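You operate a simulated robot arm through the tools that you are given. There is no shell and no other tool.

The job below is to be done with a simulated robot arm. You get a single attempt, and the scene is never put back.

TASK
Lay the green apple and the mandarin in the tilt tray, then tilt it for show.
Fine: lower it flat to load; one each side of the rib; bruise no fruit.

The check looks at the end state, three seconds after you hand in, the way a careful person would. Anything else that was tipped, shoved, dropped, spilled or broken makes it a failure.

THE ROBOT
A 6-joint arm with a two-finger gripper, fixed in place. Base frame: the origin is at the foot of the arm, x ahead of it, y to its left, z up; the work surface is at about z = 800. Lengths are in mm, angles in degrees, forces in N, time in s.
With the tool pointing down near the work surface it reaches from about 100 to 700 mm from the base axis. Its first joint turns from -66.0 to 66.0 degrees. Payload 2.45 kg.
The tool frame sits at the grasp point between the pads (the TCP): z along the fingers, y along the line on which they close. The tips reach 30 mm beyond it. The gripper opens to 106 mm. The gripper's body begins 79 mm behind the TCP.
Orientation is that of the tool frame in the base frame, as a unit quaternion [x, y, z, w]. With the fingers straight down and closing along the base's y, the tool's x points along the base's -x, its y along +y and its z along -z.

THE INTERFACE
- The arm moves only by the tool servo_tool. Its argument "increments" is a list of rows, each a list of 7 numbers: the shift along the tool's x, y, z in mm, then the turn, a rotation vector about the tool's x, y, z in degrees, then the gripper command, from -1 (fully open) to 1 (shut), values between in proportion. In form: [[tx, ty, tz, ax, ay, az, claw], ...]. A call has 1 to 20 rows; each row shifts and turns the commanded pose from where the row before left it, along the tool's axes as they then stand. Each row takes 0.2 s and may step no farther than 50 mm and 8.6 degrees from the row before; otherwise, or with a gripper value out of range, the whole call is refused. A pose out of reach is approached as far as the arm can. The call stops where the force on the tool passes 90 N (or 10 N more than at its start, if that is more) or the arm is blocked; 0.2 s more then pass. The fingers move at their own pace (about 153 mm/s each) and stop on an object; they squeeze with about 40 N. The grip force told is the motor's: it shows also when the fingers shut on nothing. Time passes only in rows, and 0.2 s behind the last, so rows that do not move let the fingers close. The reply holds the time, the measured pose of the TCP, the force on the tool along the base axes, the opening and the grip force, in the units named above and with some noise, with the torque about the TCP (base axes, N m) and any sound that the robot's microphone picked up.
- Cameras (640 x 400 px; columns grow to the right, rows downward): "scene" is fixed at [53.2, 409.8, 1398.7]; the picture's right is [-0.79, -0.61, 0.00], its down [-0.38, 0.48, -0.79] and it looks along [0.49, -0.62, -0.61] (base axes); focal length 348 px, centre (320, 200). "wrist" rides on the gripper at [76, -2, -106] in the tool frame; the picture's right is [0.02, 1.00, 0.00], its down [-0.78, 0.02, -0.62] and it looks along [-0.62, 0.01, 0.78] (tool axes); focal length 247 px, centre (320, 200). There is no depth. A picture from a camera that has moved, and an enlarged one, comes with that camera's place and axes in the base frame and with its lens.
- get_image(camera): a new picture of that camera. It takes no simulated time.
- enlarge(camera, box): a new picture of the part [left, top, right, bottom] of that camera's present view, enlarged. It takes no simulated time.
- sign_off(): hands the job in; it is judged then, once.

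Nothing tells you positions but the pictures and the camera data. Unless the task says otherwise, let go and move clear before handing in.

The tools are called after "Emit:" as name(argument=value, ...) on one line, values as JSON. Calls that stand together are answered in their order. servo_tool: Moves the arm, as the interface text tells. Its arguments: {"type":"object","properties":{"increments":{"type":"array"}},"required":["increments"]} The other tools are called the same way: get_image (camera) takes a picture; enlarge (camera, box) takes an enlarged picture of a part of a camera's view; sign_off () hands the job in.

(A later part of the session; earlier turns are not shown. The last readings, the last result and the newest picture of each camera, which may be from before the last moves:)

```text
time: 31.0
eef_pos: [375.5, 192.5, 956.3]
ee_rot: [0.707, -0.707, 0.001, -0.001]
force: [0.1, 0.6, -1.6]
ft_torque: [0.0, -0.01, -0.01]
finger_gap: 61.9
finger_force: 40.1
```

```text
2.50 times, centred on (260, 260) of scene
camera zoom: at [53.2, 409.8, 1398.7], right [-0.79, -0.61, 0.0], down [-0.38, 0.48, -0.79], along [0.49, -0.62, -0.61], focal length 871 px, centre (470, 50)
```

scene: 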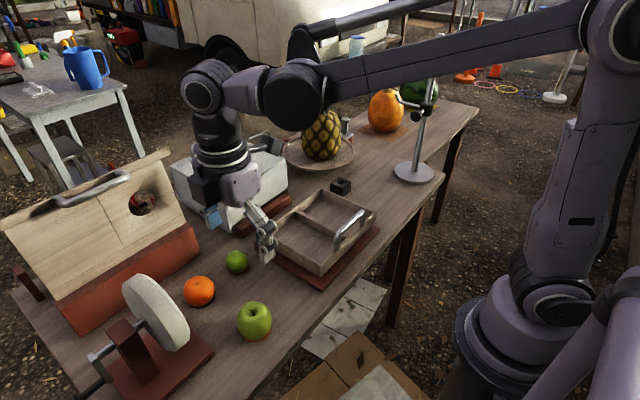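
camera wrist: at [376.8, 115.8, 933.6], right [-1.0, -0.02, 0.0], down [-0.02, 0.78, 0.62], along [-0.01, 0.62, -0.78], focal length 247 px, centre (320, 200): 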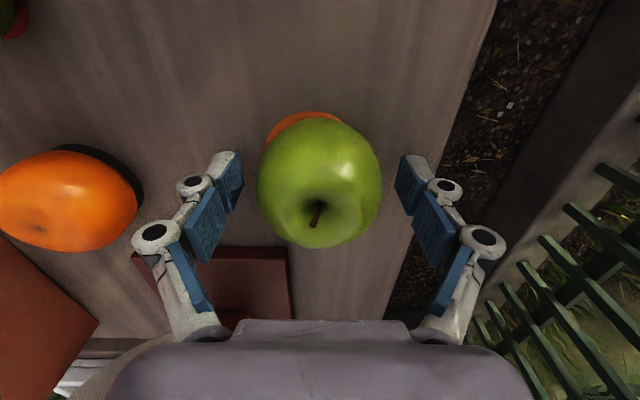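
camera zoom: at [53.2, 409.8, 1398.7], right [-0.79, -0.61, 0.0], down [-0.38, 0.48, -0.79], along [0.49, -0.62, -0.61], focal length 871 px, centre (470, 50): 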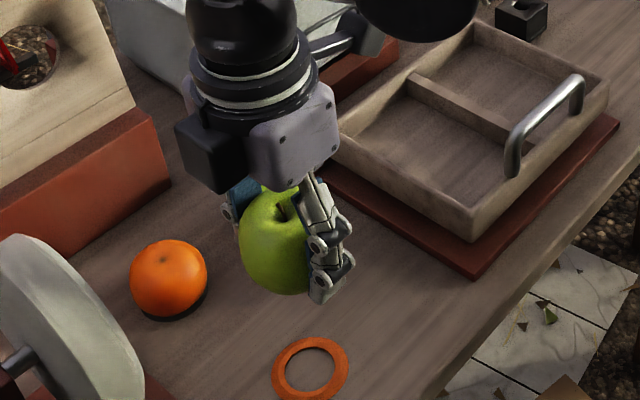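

Held securely. Now I'll carry it over the left compartment.

Emit:
servo_tool(increments=[[5, -2, -4, 0, 0, 0, -0.12], [12, -5, -8, 0, 0, 0, -0.12], [20, -8, -8, 0, 0, 0, -0.12], [25, -10, -5, 0, 0, 0, -0.12], [28, -10, -5, 0, 0, 0, -0.12], [28, -10, 0, 0, 0, 0, -0.12], [28, -10, 0, 0, 0, 0, -0.12], [26, -8, 0, 0, 0, 0, -0.12], [20, -6, 0, 0, 0, 0, -0.12], [12, -4, 0, 0, 0, 0, -0.12], [6, -2, 0, 0, 0, 0, -0.12], [0, 0, 0, 0, 0, 0, -0.12]])

Emit:
get_image(camera="wrist")

Emit:
enlarge(camera="scene", box=[230, 120, 400, 290])

```text
time: 33.6
eef_pos: [450.2, -18.4, 988.6]
ee_rot: [0.707, -0.707, 0.001, 0.0]
force: [0.3, -0.3, -0.9]
ft_torque: [0.0, 0.03, 0.05]
finger_gap: 61.6
finger_force: 40.3
```

```text
taken
camera wrist: at [451.0, -95.1, 1094.2], right [-1.0, -0.02, 0.0], down [-0.02, 0.78, 0.62], along [-0.01, 0.62, -0.78], focal length 247 px, centre (320, 200)
```

wrist: 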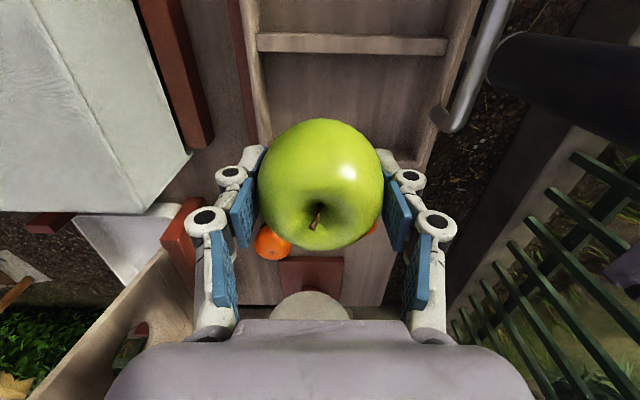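

```text
2.35 times, centred on (315, 205) of scene
camera zoom: at [53.2, 409.8, 1398.7], right [-0.79, -0.61, 0.0], down [-0.38, 0.48, -0.79], along [0.49, -0.62, -0.61], focal length 820 px, centre (332, 188)
```

zoom: 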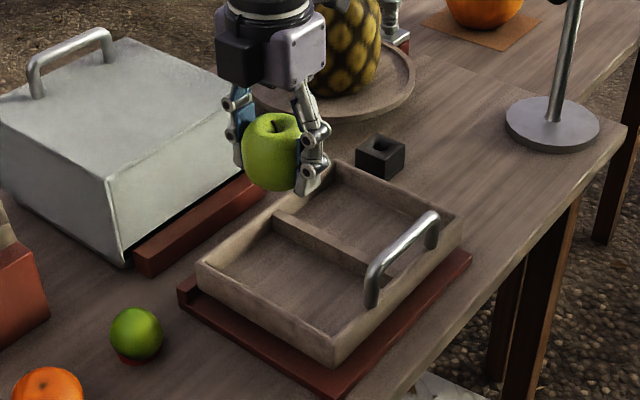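

Alignment over the left compartment looks good: the rib is at y≈-70, the left wall at y≈26 and the far wall at x≈505. I'll descend smoothly, then creep down to touch the floor.

Emit:
servo_tool(increments=[[0, 0, 8, 0, 0, 0, -0.12], [0, 0, 16, 0, 0, 0, -0.12], [0, 0, 20, 0, 0, 0, -0.12], [0, 0, 20, 0, 0, 0, -0.12], [0, 0, 18, 0, 0, 0, -0.12], [0, 0, 12, 0, 0, 0, -0.12], [0, 0, 6, 0, 0, 0, -0.12], [0, 0, 0, 0, 0, 0, -0.12]])

Emit:
get_image(camera="wrist")

Emit:
enlarge(camera="scene", box=[250, 160, 370, 260])

```text
time: 35.4
eef_pos: [450.7, -19.1, 889.0]
ee_rot: [-0.707, 0.707, -0.001, 0.0]
force: [-0.3, -0.5, -1.6]
ft_torque: [0.02, -0.04, 0.0]
finger_gap: 62.0
finger_force: 40.3
```

```text
taken
camera wrist: at [451.6, -94.6, 994.8], right [-1.0, -0.02, 0.0], down [-0.02, 0.78, 0.62], along [-0.01, 0.62, -0.78], focal length 247 px, centre (320, 200)
```

wrist: 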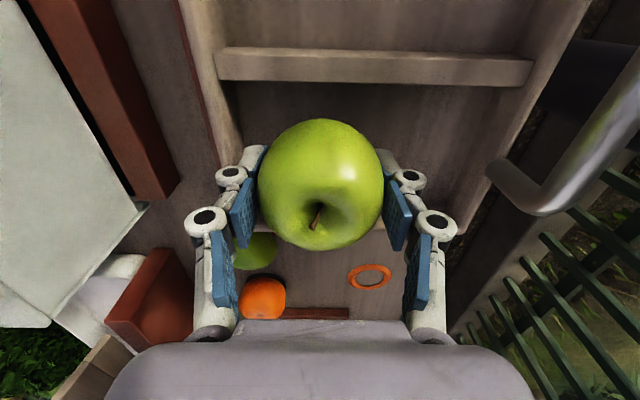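

```text
4.00 times, centred on (310, 210) of scene
camera zoom: at [53.2, 409.8, 1398.7], right [-0.79, -0.61, 0.0], down [-0.38, 0.48, -0.79], along [0.49, -0.62, -0.61], focal length 1394 px, centre (360, 160)
```

zoom: 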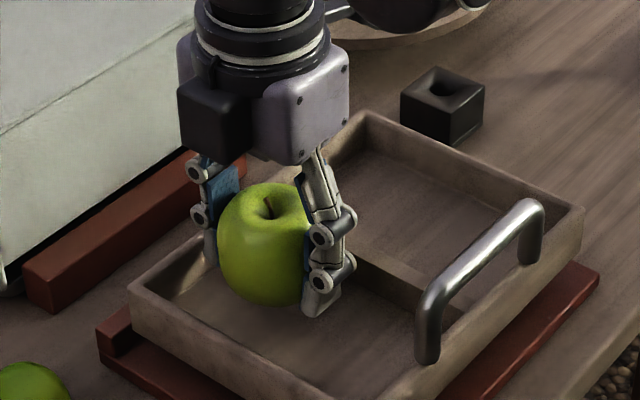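

Emit:
servo_tool(increments=[[0, 0, 4, 0, 0, 0, -0.12], [0, 0, 4, 0, 0, 0, -0.12], [0, 0, 3, 0, 0, 0, -0.12], [0, 0, 3, 0, 0, 0, -0.12]])

Emit:
servo_tool(increments=[[0, 0, 2, 0, 0, 0, -0.12], [0, 0, 2, 0, 0, 0, -0.12]])

Emit:
servo_tool(increments=[[0, 0, 2, 0, 0, 0, -0.12], [0, 0, 2, 0, 0, 0, -0.12]])

Emit:
enlarge(camera="scene", box=[250, 160, 370, 260])

```text
time: 36.4
eef_pos: [448.3, -19.6, 873.9]
ee_rot: [-0.707, 0.707, -0.001, 0.0]
force: [-0.2, 0.1, -2.0]
ft_torque: [0.04, -0.02, -0.01]
finger_gap: 61.8
finger_force: 40.2
```

```text
time: 37.0
eef_pos: [448.5, -19.7, 870.5]
ee_rot: [-0.707, 0.707, 0.0, 0.0]
force: [0.4, -0.2, -1.6]
ft_torque: [-0.01, 0.01, -0.05]
finger_gap: 61.8
finger_force: 39.8
```

```text
time: 37.6
eef_pos: [450.1, -19.7, 866.4]
ee_rot: [-0.706, 0.708, -0.002, 0.0]
force: [1.0, 0.3, 14.4]
ft_torque: [0.05, -0.55, -0.01]
finger_gap: 62.0
finger_force: 39.7
```

```text
4.00 times, centred on (310, 210) of scene
camera zoom: at [53.0, 409.8, 1398.7], right [-0.79, -0.61, 0.0], down [-0.38, 0.48, -0.79], along [0.49, -0.62, -0.61], focal length 1394 px, centre (360, 160)
```

zoom: 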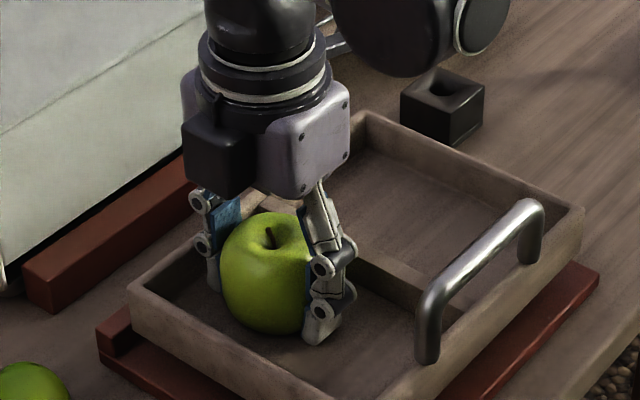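

The far fingertip has just met the tray floor, with the apple at or just above it. I'll ease up a touch and open in small steps so the apple settles softly.

Emit:
servo_tool(increments=[[0, 0, -1, 0, 0, 0, -0.14], [0, 0, 0, 0, 0, 0, -0.155], [0, 0, 0, 0, 0, 0, -0.165], [0, 0, 0, 0, 0, 0, -0.175], [0, 0, 0, 0, 0, 0, -0.19], [0, 0, 0, 0, 0, 0, -0.21], [0, 0, 0, 0, 0, 0, -0.25], [0, 0, 0, 0, 0, 0, -0.3], [0, 0, 0, 0, 0, 0, -0.36], [0, 0, 0, 0, 0, 0, -0.36]])

Emit:
get_image(camera="wrist")

Emit:
enlarge(camera="scene", box=[250, 160, 370, 260])

```text
time: 39.8
eef_pos: [450.0, -18.5, 866.5]
ee_rot: [-0.707, 0.707, -0.001, 0.001]
force: [-1.1, 0.6, 0.5]
ft_torque: [-0.01, 0.01, -0.02]
finger_gap: 70.8
finger_force: 0.1
```

```text
taken
camera wrist: at [451.1, -95.0, 973.5], right [-1.0, -0.02, 0.0], down [-0.02, 0.78, 0.62], along [-0.01, 0.62, -0.78], focal length 247 px, centre (320, 200)
```

wrist: 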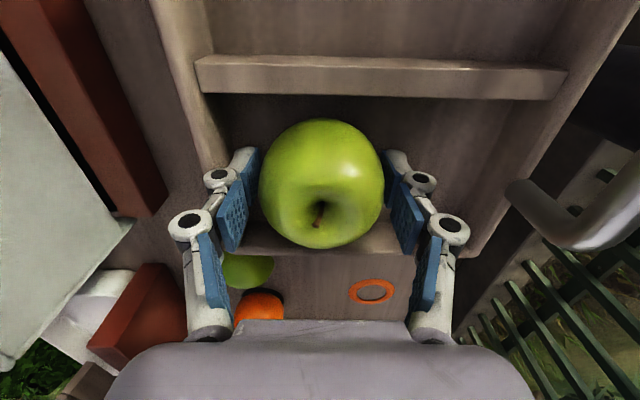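

```text
4.00 times, centred on (310, 210) of scene
camera zoom: at [53.1, 409.8, 1398.7], right [-0.79, -0.61, 0.0], down [-0.38, 0.48, -0.79], along [0.49, -0.62, -0.61], focal length 1394 px, centre (360, 160)
```

zoom: 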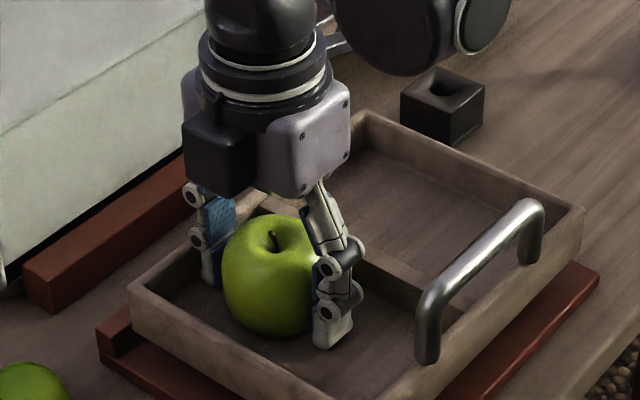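

The apple rests on the tray floor in the left compartment, free of the fingers. I'll rise straight up and check that it stays.

Emit:
servo_tool(increments=[[0, 0, 0, 0, 0, 0, -0.42], [0, 0, -4, 0, 0, 0, -0.42], [0, 0, -8, 0, 0, 0, -0.42], [0, 0, -12, 0, 0, 0, -0.42], [0, 0, -20, 0, 0, 0, -0.42], [0, 0, -30, 0, 0, 0, -0.42], [0, 0, -40, 0, 0, 0, -0.42], [0, 0, -40, 0, 0, 0, -0.6], [0, 0, -20, 0, 0, 0, -1]])

Emit:
enlarge(camera="scene", box=[180, 140, 400, 320])

Emit:
get_image(camera="wrist")

```text
time: 41.8
eef_pos: [449.1, -17.4, 1041.9]
ee_rot: [-0.706, 0.708, -0.002, 0.0]
force: [-0.4, -0.8, 0.5]
ft_torque: [-0.02, -0.01, -0.03]
finger_gap: 106.0
finger_force: 0.1
```

```text
2.22 times, centred on (290, 230) of scene
camera zoom: at [53.2, 409.8, 1398.7], right [-0.79, -0.61, 0.0], down [-0.38, 0.48, -0.79], along [0.49, -0.62, -0.61], focal length 774 px, centre (387, 133)
```

zoom: 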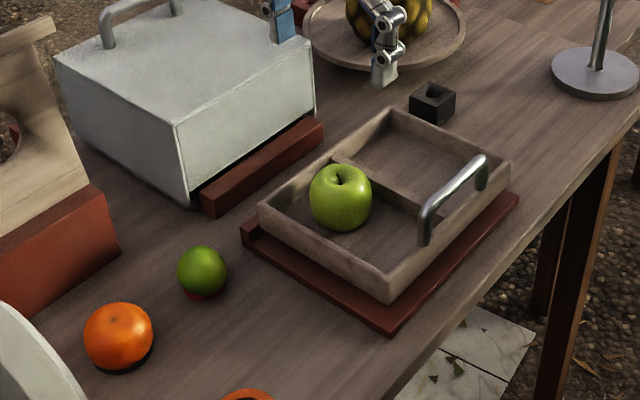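

```text
taken
camera wrist: at [450.7, -94.1, 1148.1], right [-1.0, -0.02, 0.0], down [-0.02, 0.78, 0.62], along [-0.01, 0.62, -0.78], focal length 247 px, centre (320, 200)
```

wrist: 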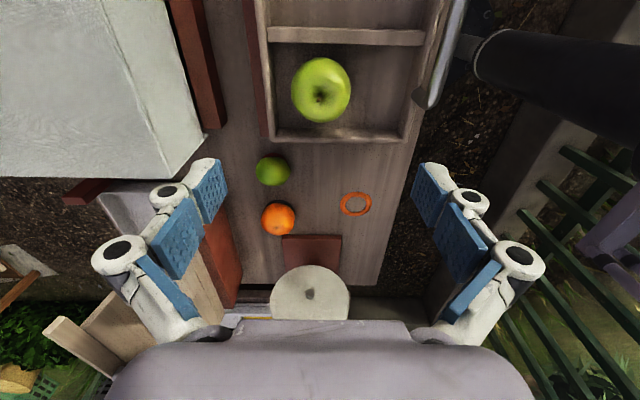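

The apple sits still in its compartment. Next I'll go high over the mandarin near (521,209) with a moderate finger opening, because the red block is close behind it.

Emit:
servo_tool(increments=[[-37.5, -12, 0, 0, 0, 0, -0.6], [-37.5, -12, 0, 0, 0, 0, -0.6], [-37.5, -12, 0, 0, 0, 0, -0.6], [-37.5, -12, 0, 0, 0, 0, -0.6], [-37.5, -12, 0, 0, 0, 0, -0.6], [-37.5, -12, 0, 0, 0, 0, -0.6], [0, 0, 30, 0, 0, 0, -0.6], [0, 0, 30, 0, 0, 0, -0.6], [0, 0, 0, 0, 0, 0, -0.6]])

Emit:
get_image(camera="wrist")

Emit:
get_image(camera="scene")

```text
time: 43.8
eef_pos: [522.7, 206.6, 981.6]
ee_rot: [-0.706, 0.708, -0.002, 0.0]
force: [-0.2, 0.3, 0.6]
ft_torque: [-0.02, 0.01, 0.0]
finger_gap: 84.7
finger_force: 0.1
```

```text
taken
camera wrist: at [523.2, 130.4, 1088.2], right [-1.0, -0.02, 0.0], down [-0.02, 0.78, 0.62], along [-0.01, 0.62, -0.78], focal length 247 px, centre (320, 200)
```

wrist: 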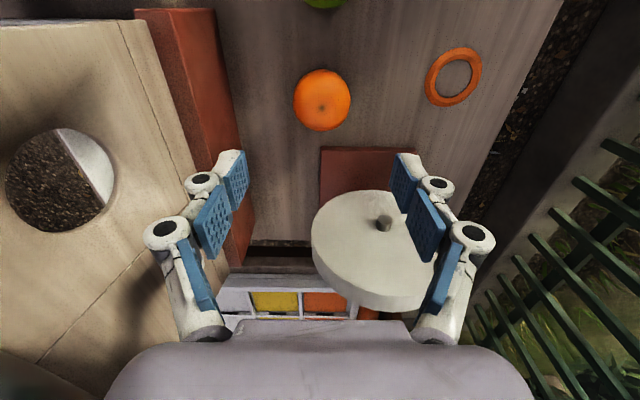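

```text
taken
```

scene: 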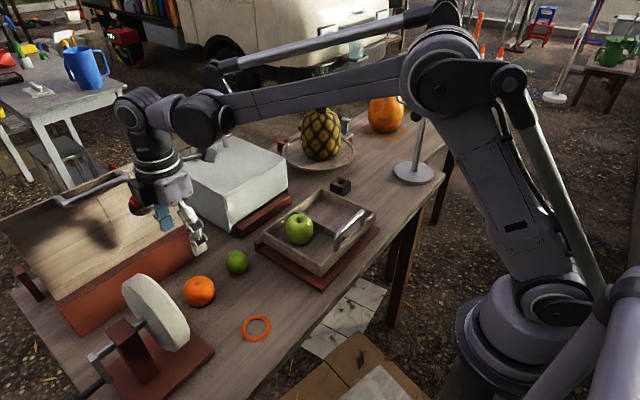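

The mandarin is centred near (521,208) and about 60 mm wide. The block and wheel are clear of the gripper. I'll descend to a checking height.

Emit:
servo_tool(increments=[[-2, 1, 30, 0, 0, 0, -0.6], [0, 0, 40, 0, 0, 0, -0.6], [0, 0, 35, 0, 0, 0, -0.6], [0, 0, 20, 0, 0, 0, -0.6], [0, 0, 8, 0, 0, 0, -0.6], [0, 0, 0, 0, 0, 0, -0.6]])

Emit:
get_image(camera="wrist")

Emit:
enlarge(camera="scene", box=[140, 220, 260, 320])

```text
time: 45.2
eef_pos: [521.9, 208.7, 849.2]
ee_rot: [0.707, -0.707, 0.001, 0.0]
force: [-0.8, -0.1, -0.6]
ft_torque: [-0.05, 0.02, 0.01]
finger_gap: 84.7
finger_force: 0.0
```

```text
taken
camera wrist: at [523.4, 132.9, 955.5], right [-1.0, -0.02, 0.0], down [-0.02, 0.78, 0.62], along [-0.01, 0.62, -0.78], focal length 247 px, centre (320, 200)
```

wrist: 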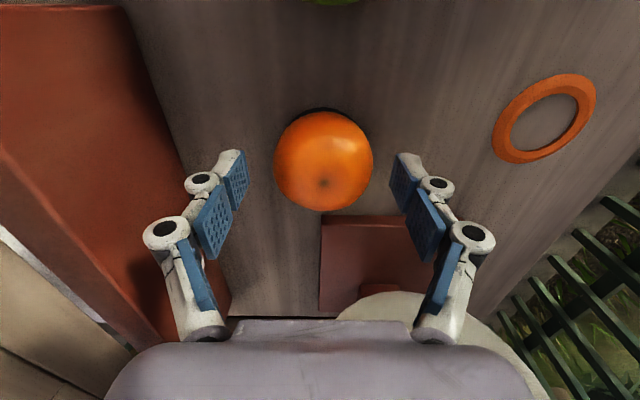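

```text
4.00 times, centred on (200, 270) of scene
camera zoom: at [53.2, 409.8, 1398.7], right [-0.79, -0.61, 0.0], down [-0.38, 0.48, -0.79], along [0.49, -0.62, -0.61], focal length 1394 px, centre (800, -80)
```

zoom: 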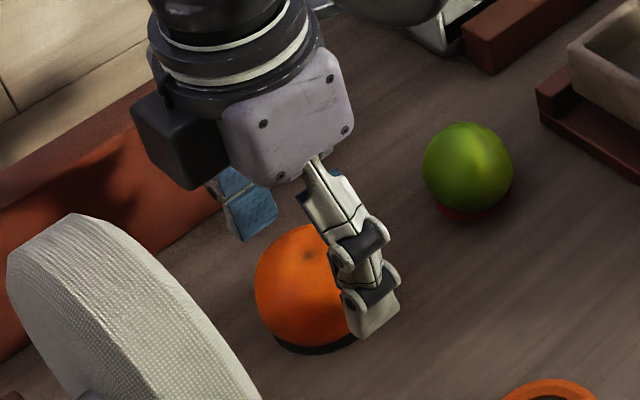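

Emit:
servo_tool(increments=[[0, 1.5, 10, 0, 0, 0, -0.6], [0, 0, 8, 0, 0, 0, -0.6], [0, 0, 3, 0, 0, 0, -0.6]])

Emit:
servo_tool(increments=[[0, 0, 2, 0, 0, 0, -0.6], [0, 0, 2, 0, 0, 0, -0.6]])

Emit:
servo_tool(increments=[[0, 0, 1.5, 0, 0, 0, -0.6]])

Emit:
enlarge(camera="wrist", box=[200, 80, 440, 260])

Emit:
enlarge(camera="scene", box=[160, 260, 240, 320])

```text
time: 46.0
eef_pos: [520.6, 208.0, 828.2]
ee_rot: [-0.707, 0.707, -0.002, 0.0]
force: [-0.2, 0.0, -0.1]
ft_torque: [-0.01, -0.01, 0.02]
finger_gap: 84.8
finger_force: 0.0
```

```text
time: 46.6
eef_pos: [519.6, 207.3, 822.6]
ee_rot: [-0.707, 0.707, -0.001, 0.0]
force: [-0.6, -0.5, -0.2]
ft_torque: [0.0, 0.01, -0.01]
finger_gap: 84.6
finger_force: 0.0
```

```text
time: 47.0
eef_pos: [519.6, 208.8, 821.8]
ee_rot: [-0.707, 0.707, -0.001, 0.0]
force: [0.8, -0.9, 0.2]
ft_torque: [0.02, -0.01, 0.0]
finger_gap: 85.0
finger_force: 0.1
```

```text
2.22 times, centred on (320, 170) of wrist
camera zoom: at [521.1, 131.9, 927.8], right [-1.0, -0.02, 0.0], down [-0.02, 0.78, 0.62], along [-0.01, 0.62, -0.78], focal length 549 px, centre (320, 267)
```

zoom: 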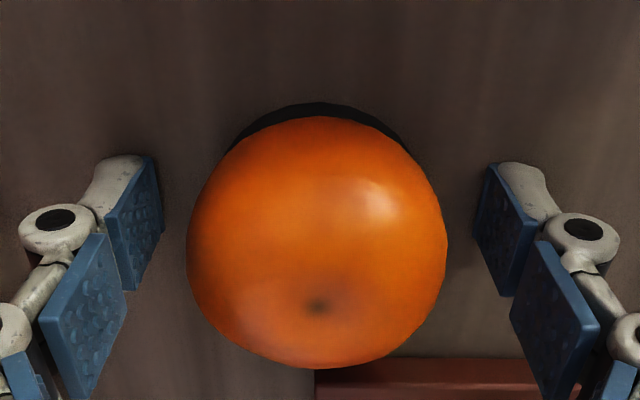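

```text
6.67 times, centred on (200, 290) of scene
camera zoom: at [53.2, 409.8, 1398.7], right [-0.79, -0.61, 0.0], down [-0.38, 0.48, -0.79], along [0.49, -0.62, -0.61], focal length 2323 px, centre (1120, -400)
```

zoom: 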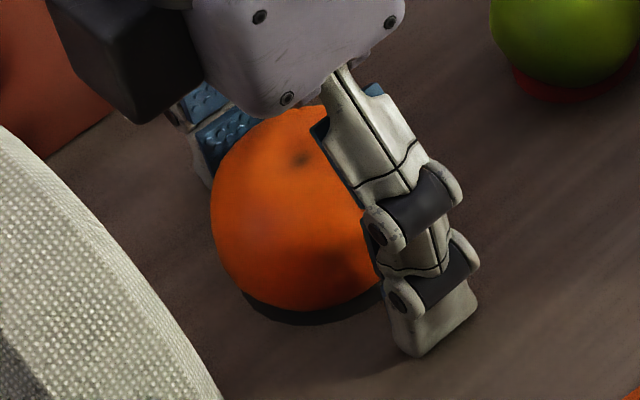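

Well centred, with the tips just clear of the table. I'll close gradually.

Emit:
servo_tool(increments=[[0, 0, 0, 0, 0, 0, -0.45], [0, 0, 0, 0, 0, 0, -0.35], [0, 0, 0, 0, 0, 0, -0.26], [0, 0, 0, 0, 0, 0, -0.2]])

Emit:
servo_tool(increments=[[0, 0, 0, 0, 0, 0, -0.18], [0, 0, 0, 0, 0, 0, -0.16]])

Emit:
servo_tool(increments=[[0, 0, 0, 0, 0, 0, -0.14], [0, 0, 0, 0, 0, 0, -0.12]])

```text
time: 48.0
eef_pos: [518.6, 207.8, 825.6]
ee_rot: [0.707, -0.707, 0.0, 0.001]
force: [-10.7, -0.8, 81.3]
ft_torque: [0.07, 0.72, 0.12]
finger_gap: 67.7
finger_force: 45.5
```

```text
time: 48.6
eef_pos: [518.0, 208.2, 825.0]
ee_rot: [0.708, -0.707, 0.0, 0.0]
force: [-12.3, 1.8, 84.0]
ft_torque: [0.03, 0.9, 0.18]
finger_gap: 67.4
finger_force: 44.9
```

```text
time: 49.2
eef_pos: [518.4, 208.1, 825.5]
ee_rot: [-0.707, 0.707, 0.0, 0.0]
force: [-12.5, 1.9, 84.7]
ft_torque: [0.11, 0.97, 0.09]
finger_gap: 66.6
finger_force: 45.3
```

The fingertips pressed on the table as they swung in, since the fruit isn't wide enough to stop them at 67 mm. I'll open at once, rise a few mm, and look.

Emit:
servo_tool(increments=[[0, 0, -2, 0, 0, 0, -0.4], [0, 0, -4, 0, 0, 0, -0.5], [0, 0, 0, 0, 0, 0, -0.5]])

Emit:
enlarge(camera="wrist", box=[200, 80, 440, 260])

Emit:
enlarge(camera="scene", box=[160, 260, 240, 320])

```text
time: 50.0
eef_pos: [519.3, 208.5, 825.2]
ee_rot: [-0.707, 0.707, -0.002, 0.001]
force: [-0.3, -0.2, 0.3]
ft_torque: [0.01, 0.01, -0.03]
finger_gap: 79.5
finger_force: 0.1
```

```text
2.22 times, centred on (320, 170) of wrist
camera zoom: at [521.1, 131.7, 932.8], right [-1.0, -0.02, 0.0], down [-0.02, 0.78, 0.62], along [-0.01, 0.62, -0.78], focal length 549 px, centre (320, 267)
```

zoom: 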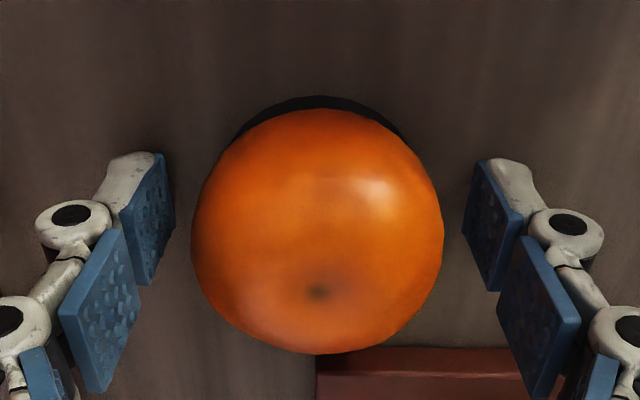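

```text
6.67 times, centred on (200, 290) of scene
camera zoom: at [53.2, 409.8, 1398.7], right [-0.79, -0.61, 0.0], down [-0.38, 0.48, -0.79], along [0.49, -0.62, -0.61], focal length 2323 px, centre (1120, -400)
```

zoom: 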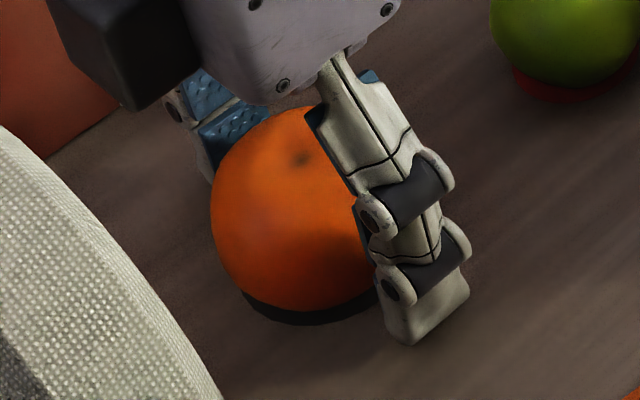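

The mandarin hasn't moved. I'll rise 3 mm more so the tips clear the table when closed, then close slowly while watching the vertical force.

Emit:
servo_tool(increments=[[0, 0, -3, 0, 0, 0, -0.5], [0, 0, 0, 0, 0, 0, -0.4], [0, 0, 0, 0, 0, 0, -0.32]])

Emit:
servo_tool(increments=[[0, 0, 0, 0, 0, 0, -0.29], [0, 0, 0, 0, 0, 0, -0.26]])

Emit:
servo_tool(increments=[[0, 0, 0, 0, 0, 0, -0.23], [0, 0, 0, 0, 0, 0, -0.2]])

```text
time: 50.8
eef_pos: [519.5, 208.4, 830.2]
ee_rot: [0.707, -0.707, 0.001, 0.001]
force: [0.1, 0.1, -0.1]
ft_torque: [-0.01, -0.05, -0.03]
finger_gap: 69.9
finger_force: 0.1
```

```text
time: 51.4
eef_pos: [518.2, 207.4, 830.7]
ee_rot: [-0.707, 0.707, -0.001, 0.001]
force: [-0.7, -0.2, -1.1]
ft_torque: [0.01, -0.01, 0.02]
finger_gap: 66.8
finger_force: 0.0
```

```text
time: 52.0
eef_pos: [519.6, 208.6, 830.8]
ee_rot: [-0.707, 0.708, -0.001, 0.0]
force: [-0.7, -0.6, -0.1]
ft_torque: [0.02, -0.02, 0.02]
finger_gap: 63.6
finger_force: 0.1
```

Emit:
servo_tool(increments=[[0, 0, 0, 0, 0, 0, -0.19], [0, 0, 0, 0, 0, 0, -0.17]])

Emit:
servo_tool(increments=[[0, 0, 0, 0, 0, 0, -0.155], [0, 0, 0, 0, 0, 0, -0.14]])

Emit:
enlarge(camera="wrist", box=[200, 80, 440, 260])

```text
time: 52.6
eef_pos: [519.1, 207.6, 830.1]
ee_rot: [-0.707, 0.707, -0.001, -0.001]
force: [0.0, -0.3, 0.3]
ft_torque: [-0.02, 0.01, 0.01]
finger_gap: 62.1
finger_force: 0.0
```

```text
time: 53.2
eef_pos: [519.8, 207.4, 830.1]
ee_rot: [0.707, -0.707, 0.002, 0.0]
force: [-0.9, 0.2, 0.6]
ft_torque: [-0.02, 0.0, 0.04]
finger_gap: 60.8
finger_force: 0.5
```

```text
2.22 times, centred on (320, 170) of wrist
camera zoom: at [521.1, 131.8, 936.2], right [-1.0, -0.02, 0.0], down [-0.02, 0.78, 0.62], along [-0.01, 0.62, -0.78], focal length 549 px, centre (320, 267)
```

zoom: 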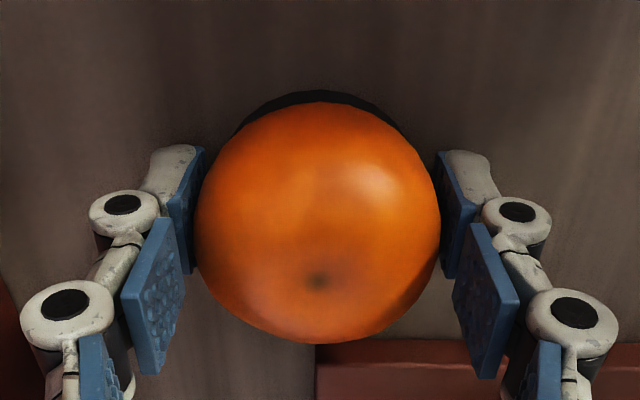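

Emit:
servo_tool(increments=[[0, 0, 0, 0, 0, 0, -0.13], [0, 0, 0, 0, 0, 0, -0.12]])

Emit:
servo_tool(increments=[[0, 0, 0, 0, 0, 0, -0.11], [0, 0, 0, 0, 0, 0, -0.1]])

Emit:
servo_tool(increments=[[0, 0, 0, 0, 0, 0, -0.09], [0, 0, 0, 0, 0, 0, -0.08]])

```text
time: 53.8
eef_pos: [518.9, 206.5, 829.2]
ee_rot: [0.707, -0.707, 0.001, 0.0]
force: [0.7, -0.1, 0.5]
ft_torque: [-0.01, 0.01, -0.02]
finger_gap: 60.4
finger_force: 0.3
```

```text
time: 54.4
eef_pos: [519.2, 208.3, 829.1]
ee_rot: [-0.707, 0.707, -0.001, -0.001]
force: [0.0, -0.2, 0.1]
ft_torque: [0.03, -0.01, -0.02]
finger_gap: 59.3
finger_force: 0.7
```

```text
time: 55.0
eef_pos: [519.5, 207.7, 829.5]
ee_rot: [0.708, -0.707, 0.002, 0.0]
force: [0.2, 0.0, 3.6]
ft_torque: [-0.01, 0.01, 0.01]
finger_gap: 58.2
finger_force: 21.3
```

Contact is made at 58.2 mm and about 21 N. I'll firm the grip slightly and lift very slowly, as worked with the apple.

Emit:
servo_tool(increments=[[0, 0, 0, 0, 0, 0, -0.065], [0, 0, -1, 0, 0, 0, -0.06]])

Emit:
servo_tool(increments=[[0, 0, -1, 0, 0, 0, -0.05], [0, 0, -1, 0, 0, 0, -0.04], [0, 0, -1, 0, 0, 0, -0.04]])

Emit:
servo_tool(increments=[[0, 0, -2, 0, 0, 0, -0.04], [0, 0, -4, 0, 0, 0, -0.04], [0, 0, -4, 0, 0, 0, -0.04]])

Emit:
enlarge(camera="scene", box=[160, 250, 240, 310])

```text
time: 55.6
eef_pos: [519.9, 208.7, 830.5]
ee_rot: [0.707, -0.707, 0.001, 0.0]
force: [-0.8, 0.2, -0.8]
ft_torque: [-0.02, 0.01, -0.03]
finger_gap: 57.7
finger_force: 40.0
```

```text
time: 56.4
eef_pos: [518.9, 209.1, 835.6]
ee_rot: [0.707, -0.707, 0.001, 0.0]
force: [-0.1, 0.5, -1.0]
ft_torque: [0.01, 0.03, -0.01]
finger_gap: 57.5
finger_force: 39.9
```

```text
time: 57.2
eef_pos: [519.5, 208.5, 844.4]
ee_rot: [-0.707, 0.708, -0.001, 0.0]
force: [-0.4, -0.1, -1.3]
ft_torque: [-0.02, -0.02, 0.0]
finger_gap: 57.6
finger_force: 39.5
```

```text
6.67 times, centred on (200, 280) of scene
camera zoom: at [53.2, 409.8, 1398.7], right [-0.79, -0.61, 0.0], down [-0.38, 0.48, -0.79], along [0.49, -0.62, -0.61], focal length 2323 px, centre (1120, -333)
```

zoom: 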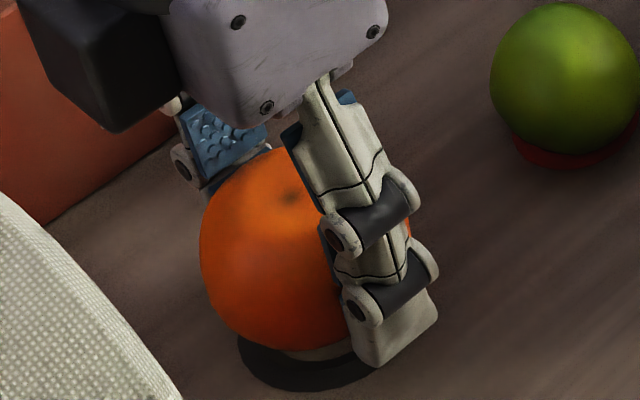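

Held well, and the black ring stays on the table. I'll lift high, then carry the mandarin across to the right compartment.

Emit:
servo_tool(increments=[[0, 0, -8, 0, 0, 0, -0.04], [0, 0, -14, 0, 0, 0, -0.04], [0, 0, -20, 0, 0, 0, -0.04], [0, 0, -25, 0, 0, 0, -0.04], [0, 0, -25, 0, 0, 0, -0.04], [0, 0, -25, 0, 0, 0, -0.04], [0, 2, -25, 0, 0, 0, -0.04], [2, 8, -16, 0, 0, 0, -0.04], [6, 10, -8, 0, 0, 0, -0.04], [14, 12, 0, 0, 0, 0, -0.04]])

Emit:
servo_tool(increments=[[22, 10, 0, 0, 0, 0, -0.04], [28, 8, 0, 0, 0, 0, -0.04], [28, 6, 0, 0, 0, 0, -0.04], [28, 6, 0, 0, 0, 0, -0.04], [28, 4, 0, 0, 0, 0, -0.04], [28, 3, 0, 0, 0, 0, -0.04], [28, 0, 0, 0, 0, 0, -0.04], [28, 0, 0, 0, 0, 0, -0.04], [28, 0, 0, 0, 0, 0, -0.04], [25, 0, 0, 0, 0, 0, -0.04], [18, 0, 0, 0, 0, 0, -0.04], [12, 0, 0, 0, 0, 0, -0.04], [5, 0, 0, 0, 0, 0, -0.04], [0, 0, 0, 0, 0, 0, -0.04]])

Emit:
get_image(camera="wrist")

Emit:
enlarge(camera="scene", box=[220, 100, 400, 260])

```text
time: 59.4
eef_pos: [485.7, 185.6, 1010.2]
ee_rot: [-0.707, 0.707, -0.001, 0.0]
force: [0.5, 0.4, 0.0]
ft_torque: [0.0, 0.0, -0.01]
finger_gap: 57.3
finger_force: 40.2
```

```text
time: 62.4
eef_pos: [450.4, -119.2, 1010.0]
ee_rot: [0.707, -0.707, 0.001, 0.0]
force: [-0.4, 0.3, -0.7]
ft_torque: [-0.01, -0.03, 0.03]
finger_gap: 57.3
finger_force: 40.0
```

```text
taken
camera wrist: at [451.9, -195.7, 1116.4], right [-1.0, -0.02, 0.0], down [-0.02, 0.78, 0.62], along [-0.01, 0.62, -0.78], focal length 247 px, centre (320, 200)
```

wrist: 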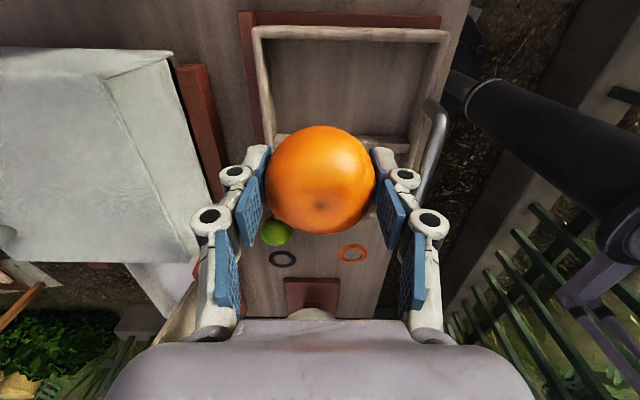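

```text
2.50 times, centred on (310, 180) of scene
camera zoom: at [53.2, 409.8, 1398.7], right [-0.79, -0.61, 0.0], down [-0.38, 0.48, -0.79], along [0.49, -0.62, -0.61], focal length 871 px, centre (345, 250)
```

zoom: 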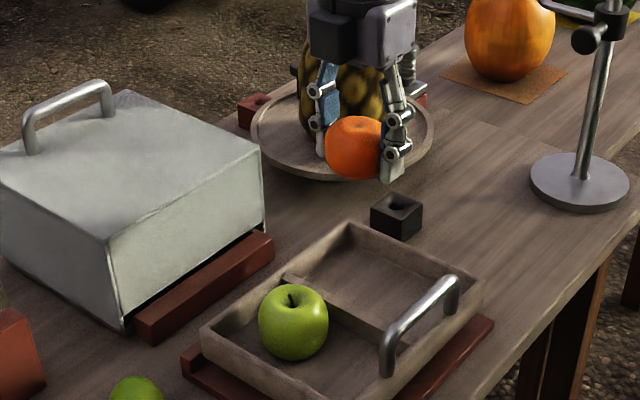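

The mandarin is over the right compartment. I'll shift 3 mm to centre it, descend, then creep down to the floor.

Emit:
servo_tool(increments=[[3, 0, 8, 0, 0, 0, -0.04], [0, 0, 18, 0, 0, 0, -0.04], [0, 0, 25, 0, 0, 0, -0.04], [0, 0, 25, 0, 0, 0, -0.04], [0, 0, 22, 0, 0, 0, -0.04], [0, 0, 15, 0, 0, 0, -0.04], [0, 0, 8, 0, 0, 0, -0.04], [0, 0, 4, 0, 0, 0, -0.04]])

Emit:
get_image(camera="wrist")

Emit:
enlarge(camera="scene", box=[250, 150, 370, 250])

```text
time: 64.2
eef_pos: [451.1, -121.7, 885.5]
ee_rot: [-0.707, 0.707, -0.001, 0.0]
force: [-0.8, -0.2, -1.1]
ft_torque: [-0.01, -0.01, 0.01]
finger_gap: 57.5
finger_force: 39.4
```

```text
taken
camera wrist: at [452.4, -198.3, 991.0], right [-1.0, -0.02, 0.0], down [-0.02, 0.78, 0.62], along [-0.01, 0.62, -0.78], focal length 247 px, centre (320, 200)
```

wrist: 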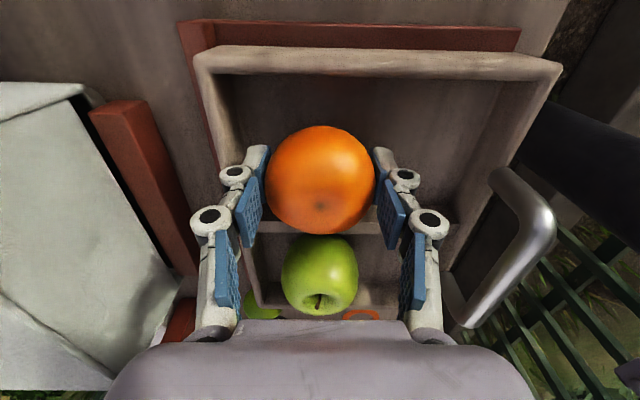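

```text
4.00 times, centred on (310, 200) of scene
camera zoom: at [53.2, 409.8, 1398.7], right [-0.79, -0.61, 0.0], down [-0.38, 0.48, -0.79], along [0.49, -0.62, -0.61], focal length 1394 px, centre (360, 200)
```

zoom: 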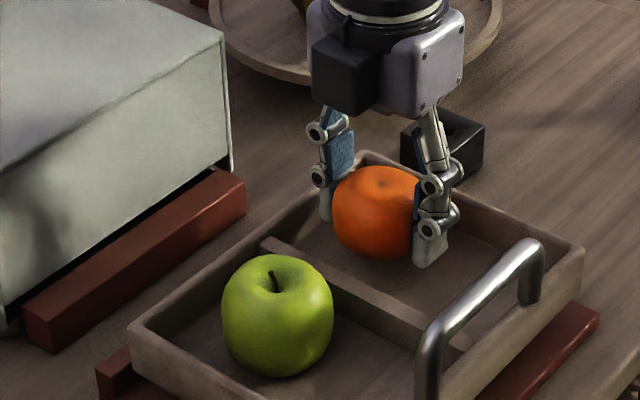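

Emit:
servo_tool(increments=[[0, 0, 4, 0, 0, 0, -0.04], [0, 0, 3, 0, 0, 0, -0.04], [0, 0, 3, 0, 0, 0, -0.04], [0, 0, 2, 0, 0, 0, -0.04]])

Emit:
servo_tool(increments=[[0, 0, 1.5, 0, 0, 0, -0.04], [0, 0, 1.5, 0, 0, 0, -0.04]])

Emit:
servo_tool(increments=[[0, 0, 1.5, 0, 0, 0, -0.04]])

```text
time: 65.2
eef_pos: [451.5, -122.8, 873.8]
ee_rot: [0.707, -0.707, 0.002, 0.0]
force: [0.3, 0.0, -1.2]
ft_torque: [0.01, -0.01, 0.01]
finger_gap: 57.5
finger_force: 39.9
```

```text
time: 65.8
eef_pos: [450.3, -123.1, 870.7]
ee_rot: [0.708, -0.707, 0.001, 0.001]
force: [0.5, 0.7, -0.6]
ft_torque: [0.01, -0.01, -0.01]
finger_gap: 57.7
finger_force: 40.0
```

```text
time: 66.2
eef_pos: [450.0, -122.0, 870.6]
ee_rot: [-0.707, 0.708, -0.002, 0.0]
force: [0.3, 0.7, 19.4]
ft_torque: [0.21, -0.24, -0.03]
finger_gap: 57.7
finger_force: 40.1
```

It touched the floor. I'll ease off and release in small steps.

Emit:
servo_tool(increments=[[0, 0, -1, 0, 0, 0, -0.06], [0, 0, 0, 0, 0, 0, -0.075], [0, 0, 0, 0, 0, 0, -0.085], [0, 0, 0, 0, 0, 0, -0.095], [0, 0, 0, 0, 0, 0, -0.11], [0, 0, 0, 0, 0, 0, -0.13], [0, 0, 0, 0, 0, 0, -0.17], [0, 0, 0, 0, 0, 0, -0.22], [0, 0, 0, 0, 0, 0, -0.3], [0, 0, 0, 0, 0, 0, -0.36], [0, 0, 0, 0, 0, 0, -0.36]])

Emit:
get_image(camera="wrist")

Emit:
enlarge(camera="scene", box=[250, 150, 370, 250])

```text
time: 68.6
eef_pos: [450.6, -123.4, 870.0]
ee_rot: [-0.707, 0.707, -0.001, -0.001]
force: [-1.7, 0.5, 0.0]
ft_torque: [0.02, 0.03, 0.01]
finger_gap: 71.2
finger_force: 0.0
```

```text
taken
camera wrist: at [451.7, -198.8, 976.6], right [-1.0, -0.02, 0.0], down [-0.02, 0.78, 0.62], along [-0.01, 0.62, -0.78], focal length 247 px, centre (320, 200)
```

wrist: 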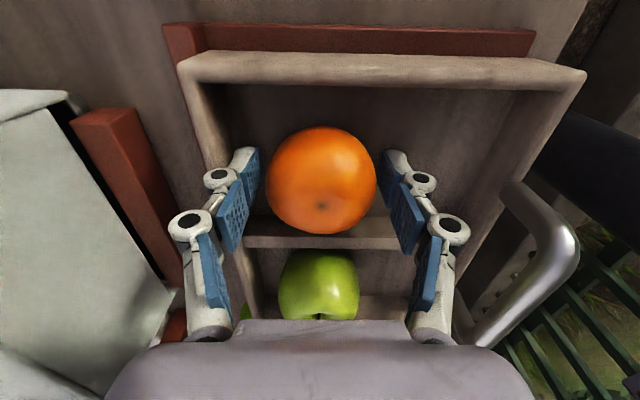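

```text
4.00 times, centred on (310, 200) of scene
camera zoom: at [53.2, 409.8, 1398.7], right [-0.79, -0.61, 0.0], down [-0.38, 0.48, -0.79], along [0.49, -0.62, -0.61], focal length 1394 px, centre (360, 200)
```

zoom: 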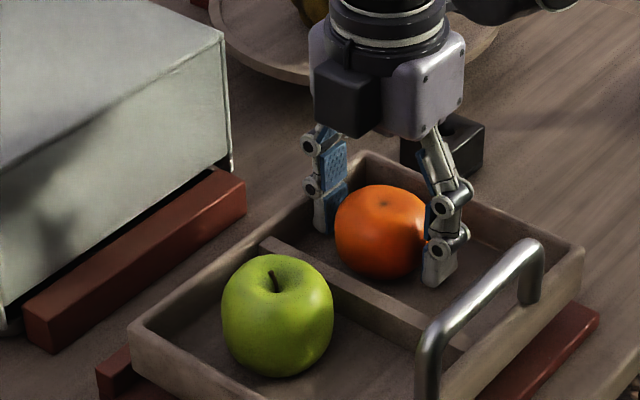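

The mandarin rests in the right compartment. I'll rise straight up and inspect.

Emit:
servo_tool(increments=[[0, 0, 0, 0, 0, 0, -0.42], [0, 0, -4, 0, 0, 0, -0.42], [0, 0, -8, 0, 0, 0, -0.42], [0, 0, -14, 0, 0, 0, -0.42], [0, 0, -25, 0, 0, 0, -0.42], [0, 0, -35, 0, 0, 0, -0.42], [0, 0, -40, 0, 0, 0, -0.2], [0, 0, -20, 0, 0, 0, 0]])

Emit:
enlarge(camera="scene", box=[230, 150, 400, 290])

Emit:
get_image(camera="wrist")

```text
time: 70.4
eef_pos: [450.5, -120.7, 1017.7]
ee_rot: [0.707, -0.707, 0.001, 0.0]
force: [-0.8, 0.7, -0.7]
ft_torque: [0.01, -0.01, -0.03]
finger_gap: 52.9
finger_force: 0.1
```

```text
2.86 times, centred on (315, 220) of scene
camera zoom: at [53.2, 409.8, 1398.7], right [-0.79, -0.61, 0.0], down [-0.38, 0.48, -0.79], along [0.49, -0.62, -0.61], focal length 995 px, centre (334, 143)
```

zoom: 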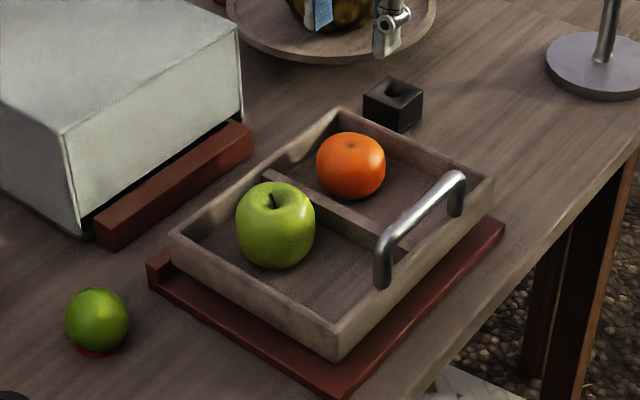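

```text
taken
camera wrist: at [452.0, -197.2, 1123.3], right [-1.0, -0.02, 0.0], down [-0.02, 0.78, 0.62], along [-0.01, 0.62, -0.78], focal length 247 px, centre (320, 200)
```

wrist: 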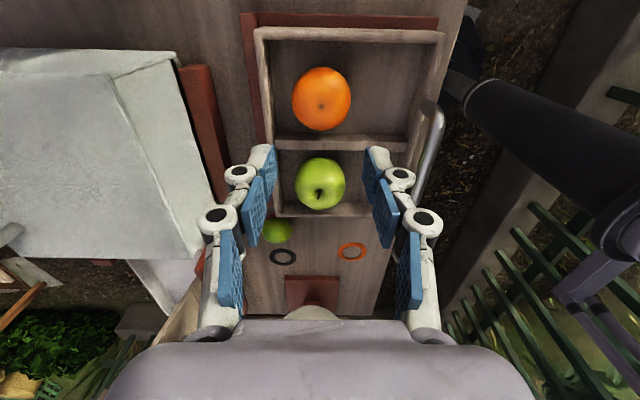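

Both fruits are in, one on each side of the rib. Now I'll move back over the handle to tilt the tray.

Emit:
servo_tool(increments=[[-16, 36, 0, 0, 0, 0, 0], [-16, 36, 0, 0, 0, 0, 0], [-17, 35, 0, 0, 0, 0, 0], [0, 0, 30, 0, 0, 0, 0], [0, 0, 35, 0, 0, 0, 0], [0, 0, 15, 0, 0, 0, 0], [0, 0, 0, 0, 0, 0, 0]])

Emit:
get_image(camera="wrist")

Emit:
enlarge(camera="scene", box=[280, 140, 400, 240])

```text
time: 72.0
eef_pos: [343.5, -73.8, 934.6]
ee_rot: [0.707, -0.707, 0.001, -0.001]
force: [1.0, -0.4, -0.6]
ft_torque: [-0.01, 0.02, 0.01]
finger_gap: 52.9
finger_force: 0.1
```

```text
taken
camera wrist: at [345.0, -150.0, 1041.1], right [-1.0, -0.02, 0.0], down [-0.02, 0.78, 0.62], along [-0.01, 0.62, -0.78], focal length 247 px, centre (320, 200)
```

wrist: 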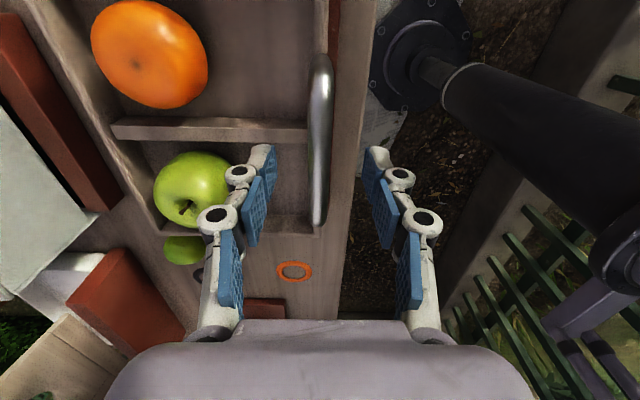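

```text
4.00 times, centred on (340, 190) of scene
camera zoom: at [53.2, 409.8, 1398.7], right [-0.79, -0.61, 0.0], down [-0.38, 0.48, -0.79], along [0.49, -0.62, -0.61], focal length 1394 px, centre (240, 240)
```

zoom: 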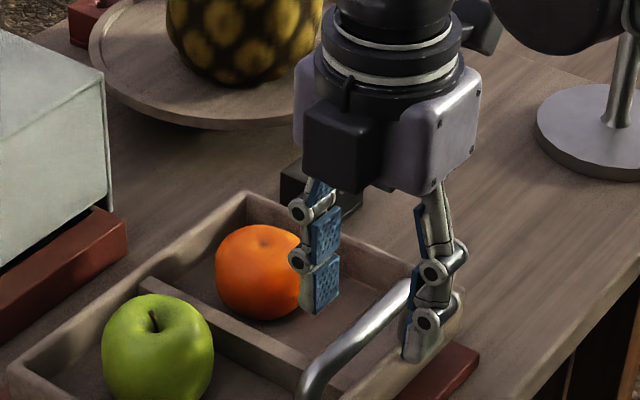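

The bar is centred between the fingers. I'll lower and grip it.

Emit:
servo_tool(increments=[[0, 0, 10, 0, 0, 0, 0], [0, 0, 8, 0, 0, 0, 0], [0, 0, 0, 0, 0, 0, 0.5], [0, 0, 0, 0, 0, 0, 0.7], [0, 0, 0, 0, 0, 0, 1], [0, 0, 0, 0, 0, 0, 1]])

```text
time: 73.4
eef_pos: [343.5, -72.2, 916.3]
ee_rot: [0.707, -0.707, 0.002, -0.001]
force: [7.3, 0.1, -5.3]
ft_torque: [-0.06, -0.11, 0.02]
finger_gap: 12.6
finger_force: 38.9
```

The handle is gripped. I'll raise the tray slowly along the measured arc, starting gently so the fruits roll softly to the far wall.

Emit:
servo_tool(increments=[[0, -0.6, -1.2, 0, 0, 0, 1], [0, -0.6, -1.5, 0, 0, 0, 1], [0, -0.7, -1.8, 0, 0, 0, 1], [0, -0.7, -1.8, 0, 0, 0, 1], [0, -0.8, -1.7, 0, 0, 0, 1], [0, 0, 0, 0, 0, 0, 1]])

Emit:
enlarge(camera="scene", box=[230, 140, 400, 280])

```text
time: 74.8
eef_pos: [348.3, -72.6, 925.9]
ee_rot: [0.708, -0.707, 0.002, -0.002]
force: [19.7, 11.3, -14.1]
ft_torque: [0.16, -0.17, 0.04]
finger_gap: 12.5
finger_force: 38.9
```

```text
2.86 times, centred on (315, 210) of scene
camera zoom: at [53.8, 410.1, 1398.6], right [-0.79, -0.61, 0.0], down [-0.38, 0.48, -0.79], along [0.49, -0.62, -0.61], focal length 995 px, centre (334, 171)
```

zoom: 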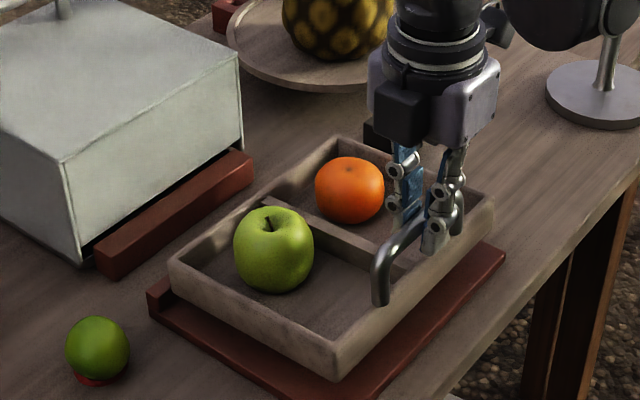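

Rising nicely, with a slight outward pull. I'll correct inward and continue slowly.

Emit:
servo_tool(increments=[[0, -1.6, -1.5, 0, 0, 0, 1], [0, -1.5, -1.6, 0, 0, 0, 1], [0, -1.2, -1.8, 0, 0, 0, 1], [0, -1.0, -1.9, 0, 0, 0, 1], [0, 0, 0, 0, 0, 0, 1]])

Emit:
enlarge(camera="scene", box=[230, 140, 400, 280])

```text
time: 76.0
eef_pos: [352.3, -73.9, 932.2]
ee_rot: [0.707, -0.707, -0.001, 0.0]
force: [5.1, 9.0, -6.6]
ft_torque: [0.61, 0.01, 0.08]
finger_gap: 12.7
finger_force: 39.6
```

```text
2.86 times, centred on (315, 210) of scene
camera zoom: at [53.4, 410.0, 1398.6], right [-0.79, -0.61, 0.0], down [-0.38, 0.48, -0.79], along [0.49, -0.62, -0.61], focal length 995 px, centre (334, 171)
```

zoom: 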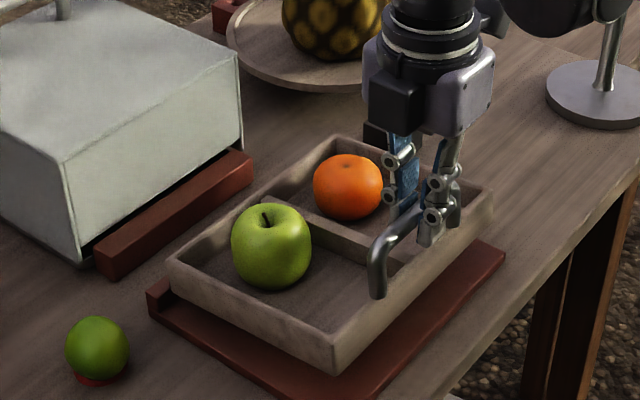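

Emit:
servo_tool(increments=[[0, -1.3, -1.7, 0, 0, 0, 1], [0, -1.2, -1.8, 0, 0, 0, 1], [0, -1.2, -1.8, 0, 0, 0, 1], [0, -1.2, -1.8, 0, 0, 0, 1], [0, 0, 0, 0, 0, 0, 1]])

Emit:
servo_tool(increments=[[0, -1.3, -1.7, 0, 0, 0, 1], [0, -1.3, -1.7, 0, 0, 0, 1], [0, -1.3, -1.7, 0, 0, 0, 1], [0, -1.3, -1.7, 0, 0, 0, 1], [0, 0, 0, 0, 0, 0, 1]])

Emit:
enlarge(camera="scene", box=[230, 140, 400, 280])

```text
time: 77.2
eef_pos: [355.3, -72.8, 939.3]
ee_rot: [0.707, -0.707, 0.001, 0.001]
force: [-7.1, 9.0, 1.4]
ft_torque: [0.44, 0.15, 0.12]
finger_gap: 12.5
finger_force: 39.5
```

```text
time: 78.4
eef_pos: [360.7, -73.6, 947.3]
ee_rot: [-0.707, 0.707, -0.001, -0.001]
force: [-16.1, 1.8, 7.3]
ft_torque: [-0.1, 0.21, 0.14]
finger_gap: 12.4
finger_force: 39.5
```

```text
2.86 times, centred on (315, 210) of scene
camera zoom: at [52.7, 409.9, 1398.7], right [-0.79, -0.61, 0.0], down [-0.38, 0.48, -0.79], along [0.49, -0.62, -0.61], focal length 995 px, centre (334, 171)
```

zoom: 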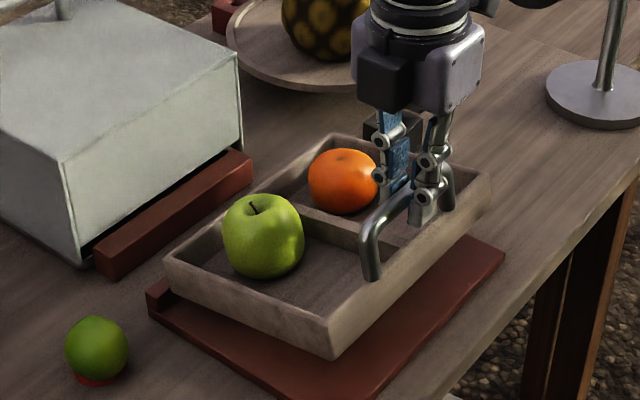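

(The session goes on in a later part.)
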